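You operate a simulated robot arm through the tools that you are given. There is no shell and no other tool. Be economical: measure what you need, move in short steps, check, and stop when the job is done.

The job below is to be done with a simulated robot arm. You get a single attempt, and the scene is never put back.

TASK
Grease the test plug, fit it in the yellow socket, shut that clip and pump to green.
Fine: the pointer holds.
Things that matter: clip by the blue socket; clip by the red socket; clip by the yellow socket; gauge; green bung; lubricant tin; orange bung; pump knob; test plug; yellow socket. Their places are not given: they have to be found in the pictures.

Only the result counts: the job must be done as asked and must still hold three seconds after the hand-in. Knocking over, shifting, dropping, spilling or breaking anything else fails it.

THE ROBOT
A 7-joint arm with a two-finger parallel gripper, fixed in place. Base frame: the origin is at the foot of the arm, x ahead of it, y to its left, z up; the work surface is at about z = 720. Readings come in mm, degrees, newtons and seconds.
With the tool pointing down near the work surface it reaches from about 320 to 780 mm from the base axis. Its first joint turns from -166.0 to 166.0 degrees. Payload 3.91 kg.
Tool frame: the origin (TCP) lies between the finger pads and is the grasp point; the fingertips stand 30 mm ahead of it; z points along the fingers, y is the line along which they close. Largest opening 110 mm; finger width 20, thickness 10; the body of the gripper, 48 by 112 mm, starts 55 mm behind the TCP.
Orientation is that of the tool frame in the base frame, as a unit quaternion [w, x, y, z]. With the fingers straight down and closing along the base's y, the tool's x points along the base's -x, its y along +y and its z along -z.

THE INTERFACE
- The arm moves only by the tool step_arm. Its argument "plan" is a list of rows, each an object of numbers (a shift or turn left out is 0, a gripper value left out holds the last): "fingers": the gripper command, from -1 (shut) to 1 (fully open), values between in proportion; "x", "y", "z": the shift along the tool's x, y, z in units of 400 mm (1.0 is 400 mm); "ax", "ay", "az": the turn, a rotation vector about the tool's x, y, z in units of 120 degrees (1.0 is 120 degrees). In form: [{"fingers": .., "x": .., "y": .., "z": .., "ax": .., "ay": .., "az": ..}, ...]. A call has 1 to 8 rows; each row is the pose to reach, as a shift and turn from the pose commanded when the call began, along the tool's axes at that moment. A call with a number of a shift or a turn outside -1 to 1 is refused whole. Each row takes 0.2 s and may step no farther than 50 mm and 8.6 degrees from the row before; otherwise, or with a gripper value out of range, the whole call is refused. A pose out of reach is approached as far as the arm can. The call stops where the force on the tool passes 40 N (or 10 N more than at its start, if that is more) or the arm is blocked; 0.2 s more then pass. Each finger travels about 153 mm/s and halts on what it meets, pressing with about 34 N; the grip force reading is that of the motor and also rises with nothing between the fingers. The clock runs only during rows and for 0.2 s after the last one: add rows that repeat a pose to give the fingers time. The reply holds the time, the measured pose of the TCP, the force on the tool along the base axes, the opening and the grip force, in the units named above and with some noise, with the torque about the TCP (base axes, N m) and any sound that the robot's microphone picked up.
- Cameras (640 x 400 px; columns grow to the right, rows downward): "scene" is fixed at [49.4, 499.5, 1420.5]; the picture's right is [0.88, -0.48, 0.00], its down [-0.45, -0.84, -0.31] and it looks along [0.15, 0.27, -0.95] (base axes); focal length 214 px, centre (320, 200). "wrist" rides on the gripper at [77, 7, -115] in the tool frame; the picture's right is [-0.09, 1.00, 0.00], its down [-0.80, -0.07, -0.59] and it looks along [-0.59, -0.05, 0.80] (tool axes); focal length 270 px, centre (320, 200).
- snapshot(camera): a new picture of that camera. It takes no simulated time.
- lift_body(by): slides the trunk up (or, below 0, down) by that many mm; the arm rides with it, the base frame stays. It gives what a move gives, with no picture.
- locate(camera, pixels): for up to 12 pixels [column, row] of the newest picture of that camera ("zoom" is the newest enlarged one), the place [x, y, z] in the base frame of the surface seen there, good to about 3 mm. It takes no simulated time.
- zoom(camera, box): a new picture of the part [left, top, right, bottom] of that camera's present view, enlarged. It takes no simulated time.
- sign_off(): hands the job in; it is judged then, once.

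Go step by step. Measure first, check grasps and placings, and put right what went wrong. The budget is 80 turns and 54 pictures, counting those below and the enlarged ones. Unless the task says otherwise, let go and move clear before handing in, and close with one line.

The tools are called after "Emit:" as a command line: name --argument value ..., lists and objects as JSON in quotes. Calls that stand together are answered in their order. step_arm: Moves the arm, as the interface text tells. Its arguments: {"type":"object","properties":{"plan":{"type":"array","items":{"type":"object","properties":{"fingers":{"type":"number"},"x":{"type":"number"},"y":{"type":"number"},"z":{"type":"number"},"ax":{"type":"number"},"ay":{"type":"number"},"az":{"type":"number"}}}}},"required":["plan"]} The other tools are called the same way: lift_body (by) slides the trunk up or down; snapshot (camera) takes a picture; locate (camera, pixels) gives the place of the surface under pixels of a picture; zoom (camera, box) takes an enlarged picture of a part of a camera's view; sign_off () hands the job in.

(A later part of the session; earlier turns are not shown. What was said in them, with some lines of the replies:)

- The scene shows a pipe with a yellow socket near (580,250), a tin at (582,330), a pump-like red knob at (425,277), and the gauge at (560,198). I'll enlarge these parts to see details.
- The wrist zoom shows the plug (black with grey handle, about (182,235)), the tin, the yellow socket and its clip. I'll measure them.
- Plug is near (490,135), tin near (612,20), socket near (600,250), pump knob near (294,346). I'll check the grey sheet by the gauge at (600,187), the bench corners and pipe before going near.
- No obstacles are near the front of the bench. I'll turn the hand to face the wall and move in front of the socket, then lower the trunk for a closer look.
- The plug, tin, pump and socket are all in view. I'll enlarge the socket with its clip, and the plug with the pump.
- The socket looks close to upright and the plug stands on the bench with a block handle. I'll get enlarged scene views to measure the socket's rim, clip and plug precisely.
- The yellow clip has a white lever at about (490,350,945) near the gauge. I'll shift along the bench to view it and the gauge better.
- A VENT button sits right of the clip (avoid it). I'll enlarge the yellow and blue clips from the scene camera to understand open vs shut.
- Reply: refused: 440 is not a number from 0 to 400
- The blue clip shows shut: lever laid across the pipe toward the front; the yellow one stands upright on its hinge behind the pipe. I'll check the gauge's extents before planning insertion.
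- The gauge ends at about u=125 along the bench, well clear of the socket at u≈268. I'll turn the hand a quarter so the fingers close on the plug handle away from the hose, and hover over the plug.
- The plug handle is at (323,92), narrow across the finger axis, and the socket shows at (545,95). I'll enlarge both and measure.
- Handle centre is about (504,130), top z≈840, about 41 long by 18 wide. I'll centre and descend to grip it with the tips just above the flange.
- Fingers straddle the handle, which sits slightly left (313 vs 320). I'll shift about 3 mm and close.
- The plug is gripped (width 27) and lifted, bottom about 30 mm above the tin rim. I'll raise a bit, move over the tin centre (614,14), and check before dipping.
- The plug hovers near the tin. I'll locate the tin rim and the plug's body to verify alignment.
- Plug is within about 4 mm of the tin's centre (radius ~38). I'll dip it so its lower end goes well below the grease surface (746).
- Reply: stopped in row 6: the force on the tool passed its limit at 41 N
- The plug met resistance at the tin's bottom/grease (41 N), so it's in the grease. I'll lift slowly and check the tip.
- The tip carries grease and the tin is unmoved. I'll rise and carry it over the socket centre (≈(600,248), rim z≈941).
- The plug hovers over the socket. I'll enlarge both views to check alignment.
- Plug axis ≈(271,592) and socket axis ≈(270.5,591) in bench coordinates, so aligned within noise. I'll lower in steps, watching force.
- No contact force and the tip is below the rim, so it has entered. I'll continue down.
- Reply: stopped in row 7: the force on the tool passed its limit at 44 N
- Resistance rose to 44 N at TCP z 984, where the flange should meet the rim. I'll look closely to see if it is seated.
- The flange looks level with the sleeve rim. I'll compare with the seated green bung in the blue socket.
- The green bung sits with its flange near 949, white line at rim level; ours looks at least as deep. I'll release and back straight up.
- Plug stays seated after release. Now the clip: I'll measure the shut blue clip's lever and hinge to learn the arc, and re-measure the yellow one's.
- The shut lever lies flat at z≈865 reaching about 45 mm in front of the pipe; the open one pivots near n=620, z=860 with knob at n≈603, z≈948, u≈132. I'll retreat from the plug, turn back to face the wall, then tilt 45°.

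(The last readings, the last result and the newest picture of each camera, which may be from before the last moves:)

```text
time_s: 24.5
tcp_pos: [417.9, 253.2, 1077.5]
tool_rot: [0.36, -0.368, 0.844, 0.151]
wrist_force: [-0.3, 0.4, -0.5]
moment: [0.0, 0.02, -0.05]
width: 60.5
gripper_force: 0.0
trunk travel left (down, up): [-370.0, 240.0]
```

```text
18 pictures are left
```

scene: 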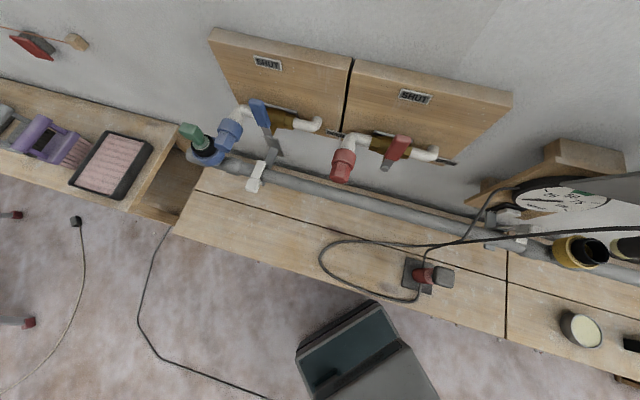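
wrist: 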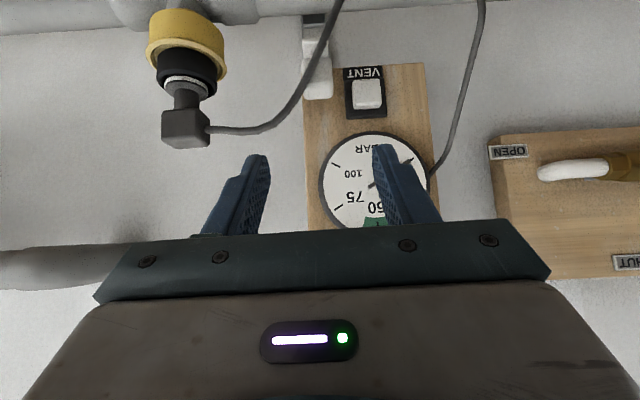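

Now the clip knob (≈(318,82)), VENT button (365,95) and gauge are in clear view, with the hose passing in front of the lever. I'll measure knob and hose.

Emit:
zoom --camera "wrist" --box '[250, 0, 410, 120]'

Emit:
locate --camera "zoom" --pixels '[[255, 230], [305, 240], [275, 200], [240, 320], [305, 320], [275, 150], [255, 100], [300, 130], [410, 320], [465, 370], [240, 130], [230, 260]]'

```text
3.33 times, centred on (330, 60) of wrist
```

zoom: 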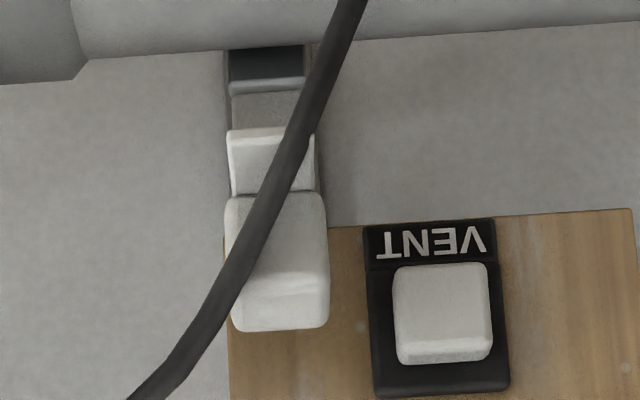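

```text
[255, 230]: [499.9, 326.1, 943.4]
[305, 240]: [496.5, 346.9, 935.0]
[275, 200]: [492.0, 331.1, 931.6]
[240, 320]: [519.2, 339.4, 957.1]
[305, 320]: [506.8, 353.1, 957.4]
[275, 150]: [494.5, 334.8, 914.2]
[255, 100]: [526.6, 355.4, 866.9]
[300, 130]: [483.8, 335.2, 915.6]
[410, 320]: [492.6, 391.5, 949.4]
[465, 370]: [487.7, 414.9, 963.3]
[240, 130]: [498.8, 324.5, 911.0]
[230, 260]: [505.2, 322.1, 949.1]
```

Knob centre is about u=138, n=601, z=947, 28 mm wide; the VENT button is behind and to the right. I'll approach along the tilted tool axis with a 48 mm opening, first to ~55 mm short.

Emit:
step_arm --plan '[{"x": 0.006, "y": -0.0125, "z": 0.1, "fingers": -0.13}, {"x": 0.006, "y": -0.0125, "z": 0.2}, {"x": 0.006, "y": -0.0125, "z": 0.29}]'

Emit:
snapshot --camera "wrist"

Emit:
locate --camera "wrist" --pixels '[[260, 150], [272, 150]]'

```text
time_s: 25.3
tcp_pos: [479.1, 310.1, 996.1]
tool_rot: [0.359, -0.369, 0.844, 0.15]
wrist_force: [-0.5, -0.7, 1.0]
moment: [0.03, 0.01, 0.02]
width: 48.1
gripper_force: 0.1
trunk travel left (down, up): [-370.0, 240.0]
```

```text
16 pictures are left
```

wrist: 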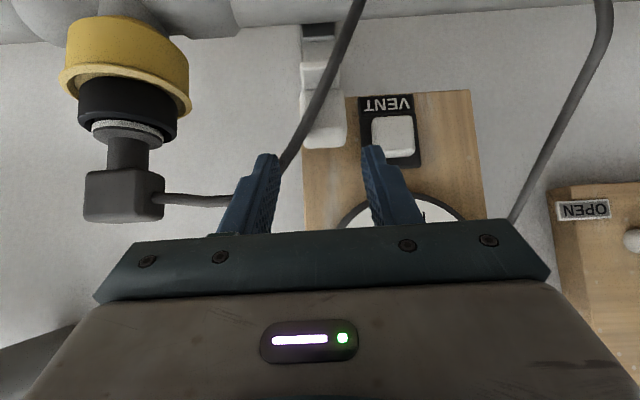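

```text
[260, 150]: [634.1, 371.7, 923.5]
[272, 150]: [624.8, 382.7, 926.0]
```

The fingers straddle the knob line (col 325). I'll advance the remaining 54 mm in small steps, watching force.

Emit:
step_arm --plan '[{"z": 0.04}, {"z": 0.08}, {"z": 0.11}, {"z": 0.133}, {"z": 0.133}]'

Emit:
snapshot --camera "wrist"

```text
time_s: 26.5
tcp_pos: [504.8, 339.2, 957.7]
tool_rot: [0.36, -0.369, 0.844, 0.152]
wrist_force: [-0.2, -0.4, -0.2]
moment: [-0.05, 0.01, 0.0]
width: 47.9
gripper_force: 0.0
trunk travel left (down, up): [-370.0, 240.0]
```

```text
15 pictures are left
```

wrist: 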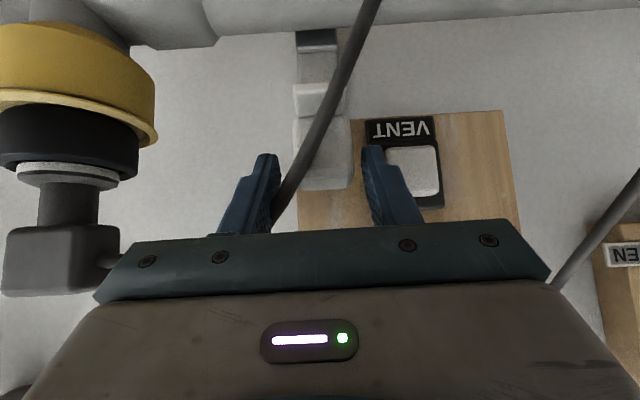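

The hose doesn't resist (no force), and the knob (295–352) is between the fingertips. I'll close on it.

Emit:
step_arm --plan '[{"fingers": -0.45}, {"fingers": -0.7}, {"fingers": -1}, {"fingers": -1}]'

```text
time_s: 27.5
tcp_pos: [502.5, 338.6, 958.7]
tool_rot: [0.36, -0.369, 0.844, 0.151]
wrist_force: [-7.5, 6.0, -2.9]
moment: [0.19, 0.24, -0.95]
width: 32.0
gripper_force: 45.0
trunk travel left (down, up): [-370.0, 240.0]
```

Gripped the knob (32 mm) with a small side load. I'll pull it along the arc toward the robot in small steps.

Emit:
step_arm --plan '[{"x": 0.0219, "y": 0.004, "z": -0.0133}, {"x": 0.0468, "y": 0.004, "z": -0.0246}, {"x": 0.072, "y": 0.004, "z": -0.032}, {"x": 0.0963, "y": 0.004, "z": -0.0373}]'

Emit:
zoom --camera "scene" --box '[440, 190, 600, 290]'

```text
time_s: 28.5
tcp_pos: [475.6, 314.0, 941.2]
tool_rot: [0.359, -0.37, 0.843, 0.151]
wrist_force: [1.6, 20.7, 4.9]
moment: [1.44, -0.78, -0.63]
width: 31.9
gripper_force: 45.2
trunk travel left (down, up): [-370.0, 240.0]
```

```text
4.00 times, centred on (520, 240) of scene
```

zoom: 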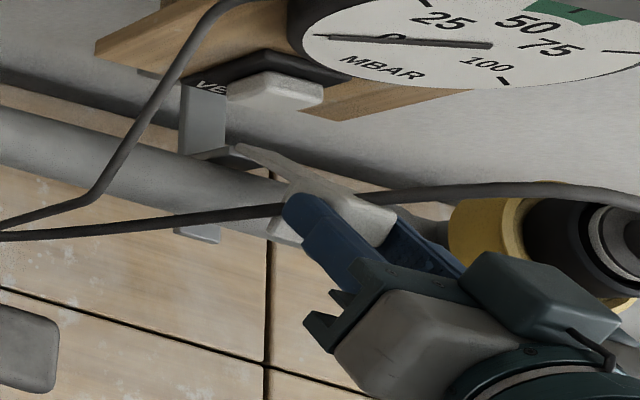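

The lever is swinging over with about 16 N. I'll continue the arc.

Emit:
step_arm --plan '[{"x": 0.0235, "y": 0.006, "z": -0.0012}, {"x": 0.0467, "y": 0.006, "z": -0.0017}, {"x": 0.07, "y": 0.006, "z": 0.002}, {"x": 0.0932, "y": 0.006, "z": 0.0065}]'

Emit:
zoom --camera "scene" --box '[440, 190, 600, 290]'

```text
time_s: 29.5
tcp_pos: [460.5, 296.8, 913.1]
tool_rot: [0.359, -0.369, 0.844, 0.151]
wrist_force: [1.6, 13.8, 10.2]
moment: [1.02, -1.17, -0.37]
width: 31.7
gripper_force: 44.4
trunk travel left (down, up): [-370.0, 240.0]
```

```text
4.00 times, centred on (520, 240) of scene
```

zoom: 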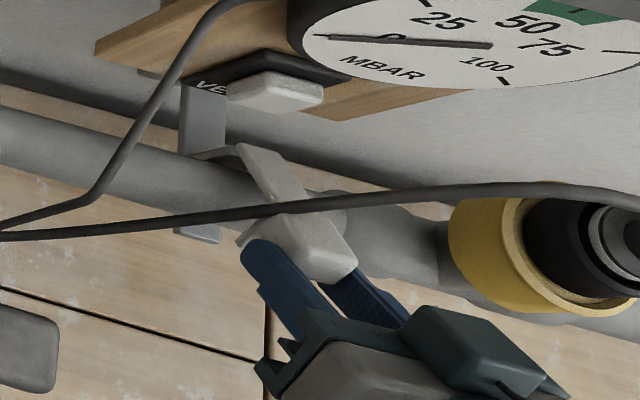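

Lever is about two-thirds over. I'll finish pressing it down over the pipe.

Emit:
step_arm --plan '[{"x": 0.0367, "y": 0.003, "z": 0.0142}, {"x": 0.0535, "y": 0.003, "z": 0.0245}, {"x": 0.0703, "y": 0.003, "z": 0.0345}, {"x": 0.0823, "y": 0.003, "z": 0.0446}, {"x": 0.0943, "y": 0.003, "z": 0.0547}, {"x": 0.1078, "y": 0.003, "z": 0.0686}]'

Emit:
zoom --camera "scene" --box '[440, 190, 600, 290]'

```text
time_s: 30.9
tcp_pos: [451.8, 286.9, 863.0]
tool_rot: [0.36, -0.369, 0.844, 0.15]
wrist_force: [-1.5, 0.3, 12.7]
moment: [0.8, -1.11, -0.37]
width: 31.2
gripper_force: 45.3
trunk travel left (down, up): [-370.0, 240.0]
```

```text
4.00 times, centred on (520, 240) of scene
```

zoom: 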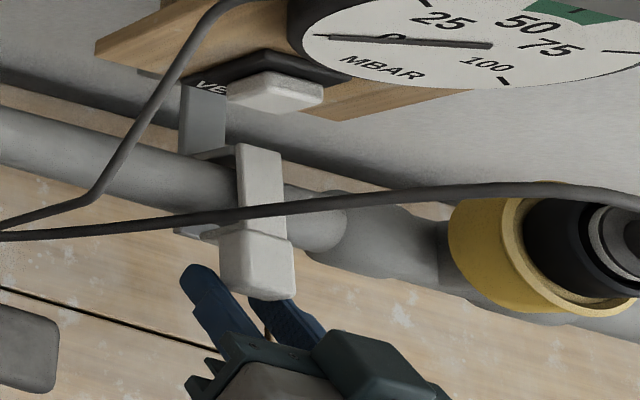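

The lever now lies over the pipe like the blue one, with 12.7 N push-back. I'll press down further to be sure it latches.

Emit:
step_arm --plan '[{"x": 0.006, "z": 0.006}, {"x": 0.012, "z": 0.0116}, {"x": 0.018, "z": 0.0174}, {"x": 0.024, "z": 0.0232}, {"x": 0.03, "z": 0.029}]'

Emit:
locate --camera "zoom" --pixels '[[255, 250], [260, 220], [260, 165], [250, 285]]'

```text
time_s: 32.1
tcp_pos: [451.5, 288.9, 848.9]
tool_rot: [0.364, -0.369, 0.842, 0.152]
wrist_force: [-2.9, -1.1, 37.4]
moment: [0.8, -0.98, -0.49]
width: 31.2
gripper_force: 44.3
trunk travel left (down, up): [-370.0, 240.0]
```

```text
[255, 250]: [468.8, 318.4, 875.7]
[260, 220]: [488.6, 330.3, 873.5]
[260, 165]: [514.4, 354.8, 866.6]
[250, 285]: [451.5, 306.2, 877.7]
```

It is pressed home (37 N against a stop). I'll release, back off along the tool axis and check that it stays shut.

Emit:
step_arm --plan '[{"fingers": -0.3}, {"fingers": -0.1}, {"fingers": -0.1}, {"z": -0.08}, {"z": -0.18}, {"z": -0.28}]'

Emit:
snapshot --camera "scene"

Emit:
zoom --camera "scene" --box '[440, 190, 600, 290]'

Emit:
locate --camera "zoom" --pixels '[[255, 250], [260, 220], [260, 165], [250, 285]]'

```text
time_s: 33.7
tcp_pos: [369.5, 264.6, 923.5]
tool_rot: [0.349, -0.411, 0.825, 0.17]
wrist_force: [0.5, -0.5, -0.6]
moment: [-0.04, 0.0, -0.03]
width: 49.6
gripper_force: 0.1
trunk travel left (down, up): [-370.0, 240.0]
stopped in row 6: the arm was blocked; the commanded pose is now the measured one
```

```text
11 pictures are left
```

scene: 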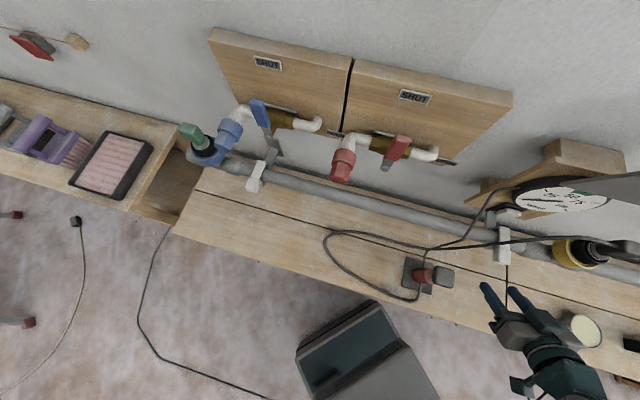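

```text
4.00 times, centred on (520, 240) of scene
```

zoom: 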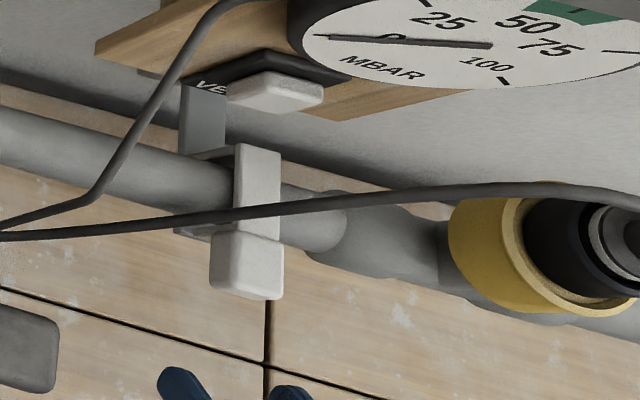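

```text
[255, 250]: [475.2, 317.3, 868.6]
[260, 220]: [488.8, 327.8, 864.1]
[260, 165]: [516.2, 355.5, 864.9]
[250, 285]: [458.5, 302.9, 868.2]
```

The clip stays shut with heights matching the blue one (864–868). Now the pump: I'll rise and straighten the tool to vertical.

Emit:
step_arm --plan '[{"x": -0.03, "z": -0.029, "ay": 0.0625}, {"x": -0.06, "z": -0.058, "ay": 0.125}, {"x": -0.09, "z": -0.087, "ay": 0.1875}, {"x": -0.12, "z": -0.116, "ay": 0.25}, {"x": -0.15, "z": -0.145, "ay": 0.3125}, {"x": -0.18, "z": -0.174, "ay": 0.375}]'

Emit:
locate --camera "scene" --pixels '[[436, 271], [449, 271], [449, 283], [436, 284], [443, 277], [431, 275], [424, 277], [416, 275], [406, 262], [428, 282]]'

```text
time_s: 35.1
tcp_pos: [370.5, 265.3, 1024.6]
tool_rot: [0.007, -0.445, 0.896, -0.001]
wrist_force: [0.2, -0.2, 0.2]
moment: [0.01, 0.01, 0.01]
width: 49.7
gripper_force: 0.1
trunk travel left (down, up): [-370.0, 240.0]
```

```text
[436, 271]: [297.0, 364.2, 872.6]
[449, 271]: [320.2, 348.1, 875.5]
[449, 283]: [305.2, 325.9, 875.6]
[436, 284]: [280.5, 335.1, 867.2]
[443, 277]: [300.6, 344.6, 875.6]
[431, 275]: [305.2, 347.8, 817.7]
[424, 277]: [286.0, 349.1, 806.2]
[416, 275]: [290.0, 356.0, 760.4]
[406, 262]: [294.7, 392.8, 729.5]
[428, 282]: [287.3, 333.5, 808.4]
```

Knob is centred at about (300.6,344.6), top z 876; the barrel top is at ~818. I'll move above it, fix the yaw and look.

Emit:
step_arm --plan '[{"x": -0.0175, "y": 0.086, "z": 0.04, "az": 0.02, "fingers": 0.4}, {"x": -0.035, "y": 0.173, "z": 0.08, "az": 0.035}, {"x": -0.0525, "y": 0.259, "z": 0.12, "az": 0.048}, {"x": -0.0525, "y": 0.259, "z": 0.21, "az": 0.048}]'

Emit:
snapshot --camera "wrist"

Emit:
locate --camera "wrist" --pixels '[[320, 130], [320, 150], [300, 140], [340, 140]]'

```text
time_s: 36.1
tcp_pos: [301.6, 346.2, 939.0]
tool_rot: [0.008, -0.399, 0.917, 0.0]
wrist_force: [0.5, -0.1, 0.5]
moment: [0.02, 0.0, 0.01]
width: 76.8
gripper_force: 0.0
trunk travel left (down, up): [-370.0, 240.0]
```

```text
9 pictures are left
```

wrist: 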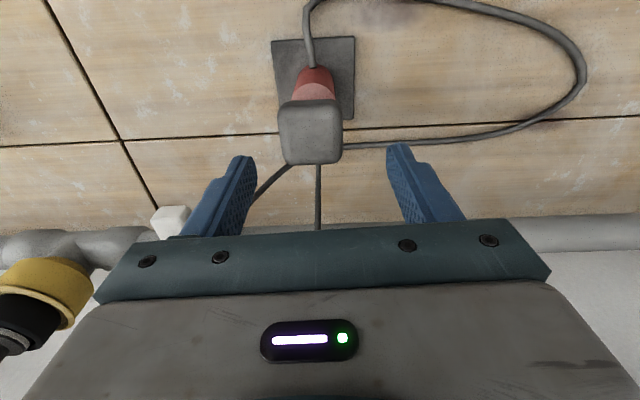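

```text
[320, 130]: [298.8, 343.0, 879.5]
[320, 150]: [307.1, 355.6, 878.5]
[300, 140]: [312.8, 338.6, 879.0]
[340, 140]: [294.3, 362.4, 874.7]
```

Knob centre is near (303,338), ~48 mm wide. I'll centre, descend to overlap ~20 mm of it, and grip.

Emit:
step_arm --plan '[{"x": 0.012, "y": -0.0165, "z": 0.06}, {"x": 0.012, "y": -0.0165, "z": 0.1275}, {"x": 0.012, "y": -0.0165, "z": 0.1275, "fingers": -0.2}, {"x": 0.012, "y": -0.0165, "z": 0.1275, "fingers": -1}, {"x": 0.012, "y": -0.0165, "z": 0.1275, "fingers": -1}]'

```text
time_s: 37.3
tcp_pos: [303.2, 338.2, 886.7]
tool_rot: [0.007, -0.398, 0.917, 0.0]
wrist_force: [0.6, 3.9, -3.6]
moment: [0.86, 0.08, -0.99]
width: 46.2
gripper_force: 44.9
trunk travel left (down, up): [-370.0, 240.0]
```

Gripped the pump knob (46 mm). I'll make one slow downstroke and back, watching force and the gauge.

Emit:
step_arm --plan '[{"z": 0.02}, {"z": 0.04}, {"z": 0.06}, {"z": 0.08}]'

Emit:
zoom --camera "scene" --box '[500, 160, 640, 250]'

```text
time_s: 38.3
tcp_pos: [303.5, 338.3, 856.9]
tool_rot: [0.007, -0.399, 0.917, -0.001]
wrist_force: [0.2, 4.5, 4.6]
moment: [0.7, 0.22, -1.25]
width: 45.9
gripper_force: 45.2
trunk travel left (down, up): [-370.0, 240.0]
```

```text
4.44 times, centred on (570, 205) of scene
```

zoom: 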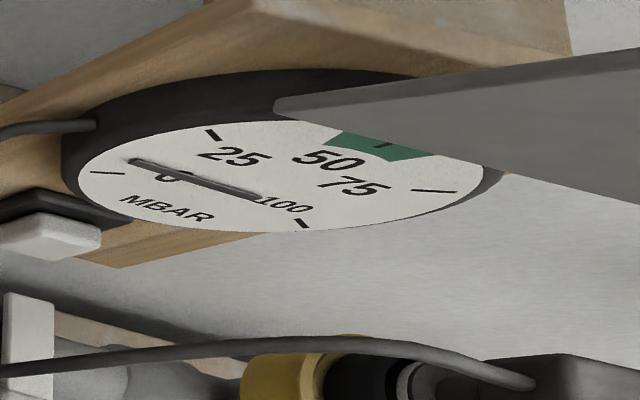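

The pointer rose from 0 to about 8 with one 30 mm stroke. I'll do two more full strokes and check.

Emit:
step_arm --plan '[{"z": -0.04}, {"z": -0.08}, {"z": -0.04}, {"z": 0.0}, {"z": -0.04}, {"z": -0.08}, {"z": -0.04}, {"z": 0.0}]'

Emit:
zoom --camera "scene" --box '[500, 160, 640, 250]'

```text
time_s: 40.1
tcp_pos: [303.0, 339.1, 854.8]
tool_rot: [0.008, -0.398, 0.917, 0.0]
wrist_force: [-6.7, 7.5, 5.1]
moment: [0.55, 0.15, -0.9]
width: 45.8
gripper_force: 45.2
trunk travel left (down, up): [-370.0, 240.0]
```

```text
4.44 times, centred on (570, 205) of scene
```

zoom: 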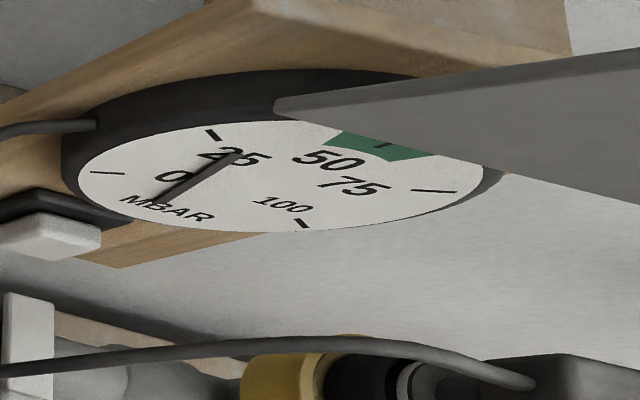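

The pointer has moved a lot, but the oblique view is ambiguous. I'll enlarge the dial more.

Emit:
zoom --camera "scene" --box '[514, 178, 614, 218]'

Emit:
locate --camera "zoom" --pixels '[[60, 190], [210, 130], [445, 150], [520, 215], [335, 260], [150, 245], [235, 165], [140, 225], [190, 195], [280, 170]]'

```text
6.40 times, centred on (564, 198) of scene
```

zoom: 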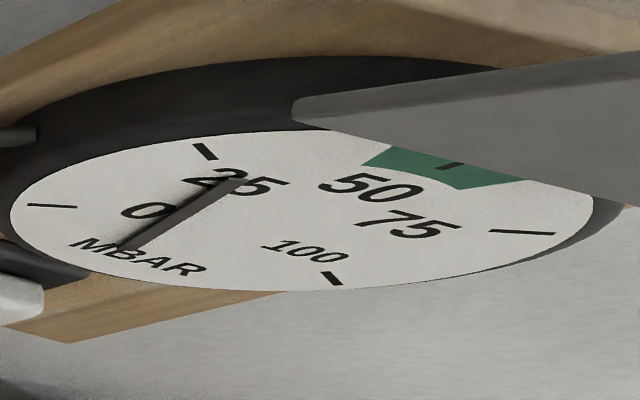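

```text
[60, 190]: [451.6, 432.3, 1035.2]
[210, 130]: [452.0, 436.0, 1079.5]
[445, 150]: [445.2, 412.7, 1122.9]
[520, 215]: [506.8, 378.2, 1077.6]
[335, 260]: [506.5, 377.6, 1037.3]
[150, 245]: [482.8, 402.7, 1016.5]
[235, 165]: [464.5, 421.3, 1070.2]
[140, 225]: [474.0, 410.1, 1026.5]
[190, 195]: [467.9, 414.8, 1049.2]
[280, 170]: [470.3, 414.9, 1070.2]
```

Computing angles from the ticks, the pointer went 214°→179°→104° (0 → ~14 → ~45); green is centred near 50 (~87°). I need about half a stroke more, so I'll make a short 14 mm stroke.

Emit:
step_arm --plan '[{"z": -0.018}, {"z": -0.035}, {"z": -0.018}, {"z": 0.0}]'

Emit:
zoom --camera "scene" --box '[514, 178, 614, 218]'

```text
time_s: 41.1
tcp_pos: [303.3, 338.6, 855.3]
tool_rot: [0.008, -0.399, 0.917, 0.0]
wrist_force: [-1.1, 15.7, 4.2]
moment: [0.46, 0.7, -0.71]
width: 45.9
gripper_force: 44.6
trunk travel left (down, up): [-370.0, 240.0]
```

```text
6.40 times, centred on (564, 198) of scene
```

zoom: 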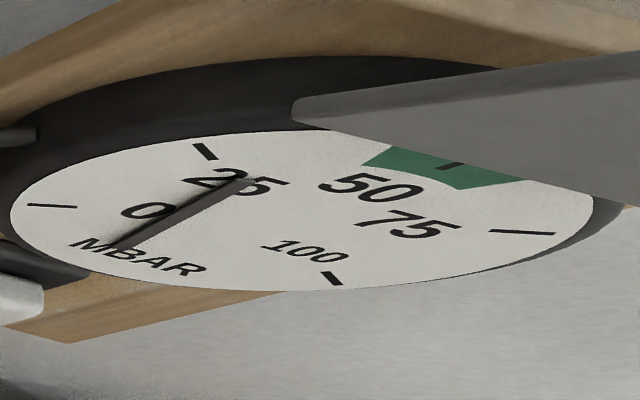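

The short stroke moved the pointer only slightly (~101°, reading ~46). I'll make a ~18 mm stroke with pauses.

Emit:
step_arm --plan '[{"z": -0.025}, {"z": -0.045}, {"z": -0.045}, {"z": -0.02}, {"z": 0.0}, {"z": 0.0}]'

Emit:
zoom --camera "scene" --box '[514, 178, 614, 218]'

```text
time_s: 42.5
tcp_pos: [303.3, 338.6, 854.3]
tool_rot: [0.007, -0.399, 0.917, -0.001]
wrist_force: [-3.7, 22.5, 4.5]
moment: [1.05, 0.01, -1.02]
width: 45.7
gripper_force: 44.8
trunk travel left (down, up): [-370.0, 240.0]
```

```text
6.40 times, centred on (564, 198) of scene
```

zoom: 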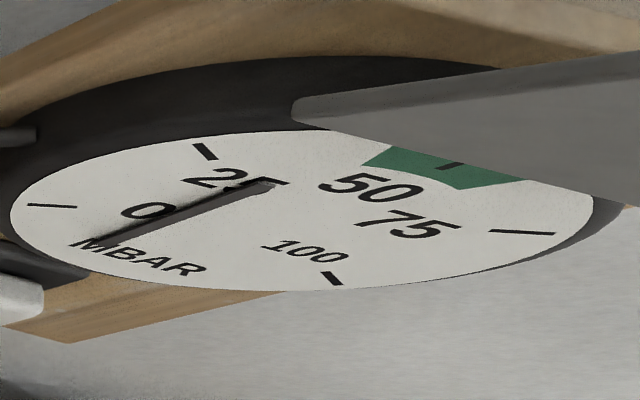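

The pointer now reads about 51 (88°), inside the green sector. I'll release the knob, rise, and take a face-on look at the gauge to confirm it holds.

Emit:
step_arm --plan '[{"fingers": -0.1}, {"fingers": 0.3}, {"fingers": 0.3}, {"z": -0.1}, {"z": -0.2}, {"z": -0.3}, {"z": -0.4}]'

Emit:
step_arm --plan '[{"x": -0.013, "y": -0.0745, "z": -0.0525, "ay": -0.0625}, {"x": -0.026, "y": -0.149, "z": -0.105, "ay": -0.125}, {"x": -0.039, "y": -0.2235, "z": -0.1575, "ay": -0.1875}, {"x": -0.039, "y": -0.2235, "z": -0.1575, "ay": -0.25}, {"x": -0.039, "y": -0.2235, "z": -0.1575, "ay": -0.3125}, {"x": -0.039, "y": -0.2235, "z": -0.1575, "ay": -0.375}]'

Emit:
snapshot --camera "wrist"

```text
time_s: 44.1
tcp_pos: [316.3, 330.2, 1011.5]
tool_rot: [0.011, -0.378, 0.926, -0.016]
wrist_force: [-0.6, -0.3, 0.9]
moment: [-0.02, -0.01, 0.01]
width: 71.5
gripper_force: 0.1
trunk travel left (down, up): [-370.0, 240.0]
```

```text
time_s: 45.5
tcp_pos: [376.7, 286.7, 1080.5]
tool_rot: [0.358, -0.369, 0.844, 0.152]
wrist_force: [0.7, 0.0, -0.9]
moment: [0.05, 0.01, 0.0]
width: 71.8
gripper_force: 0.1
trunk travel left (down, up): [-370.0, 240.0]
```

```text
3 pictures are left
```

wrist: 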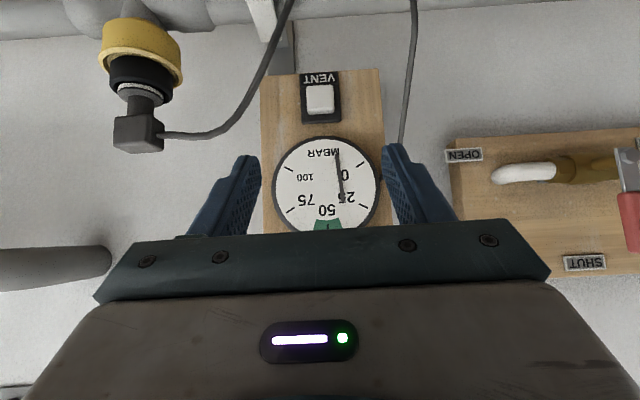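

Face-on, the pointer is nearly parallel to the direction of the 50 mark at (327,225), inside the green sector. I'll compare with the same scene crop as before to check that it isn't leaking.

Emit:
zoom --camera "scene" --box '[514, 178, 614, 218]'

```text
6.40 times, centred on (564, 198) of scene
```

zoom: 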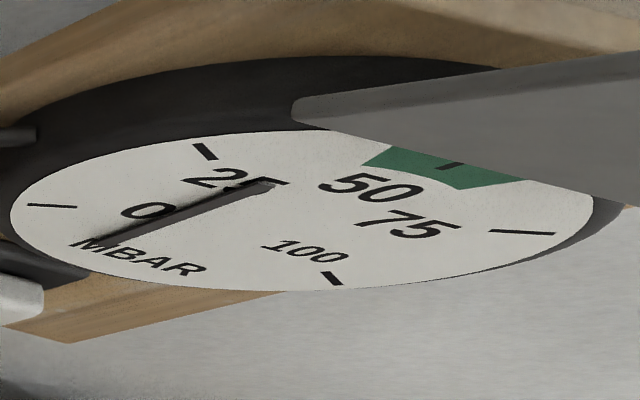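

The pointer is in the same place 3 s later, tail (90,245) and tip (268,184), so it holds in the green. The clip is shut, the plug is seated and the hand is clear, so I'm handing in.

Emit:
sign_off

```text
The job is handed in.
```

The test plug is greased and fitted in the yellow socket, that socket's clip is shut, and the gauge is pumped to about 50 mbar in the green, where it held for 3 seconds before I handed in.
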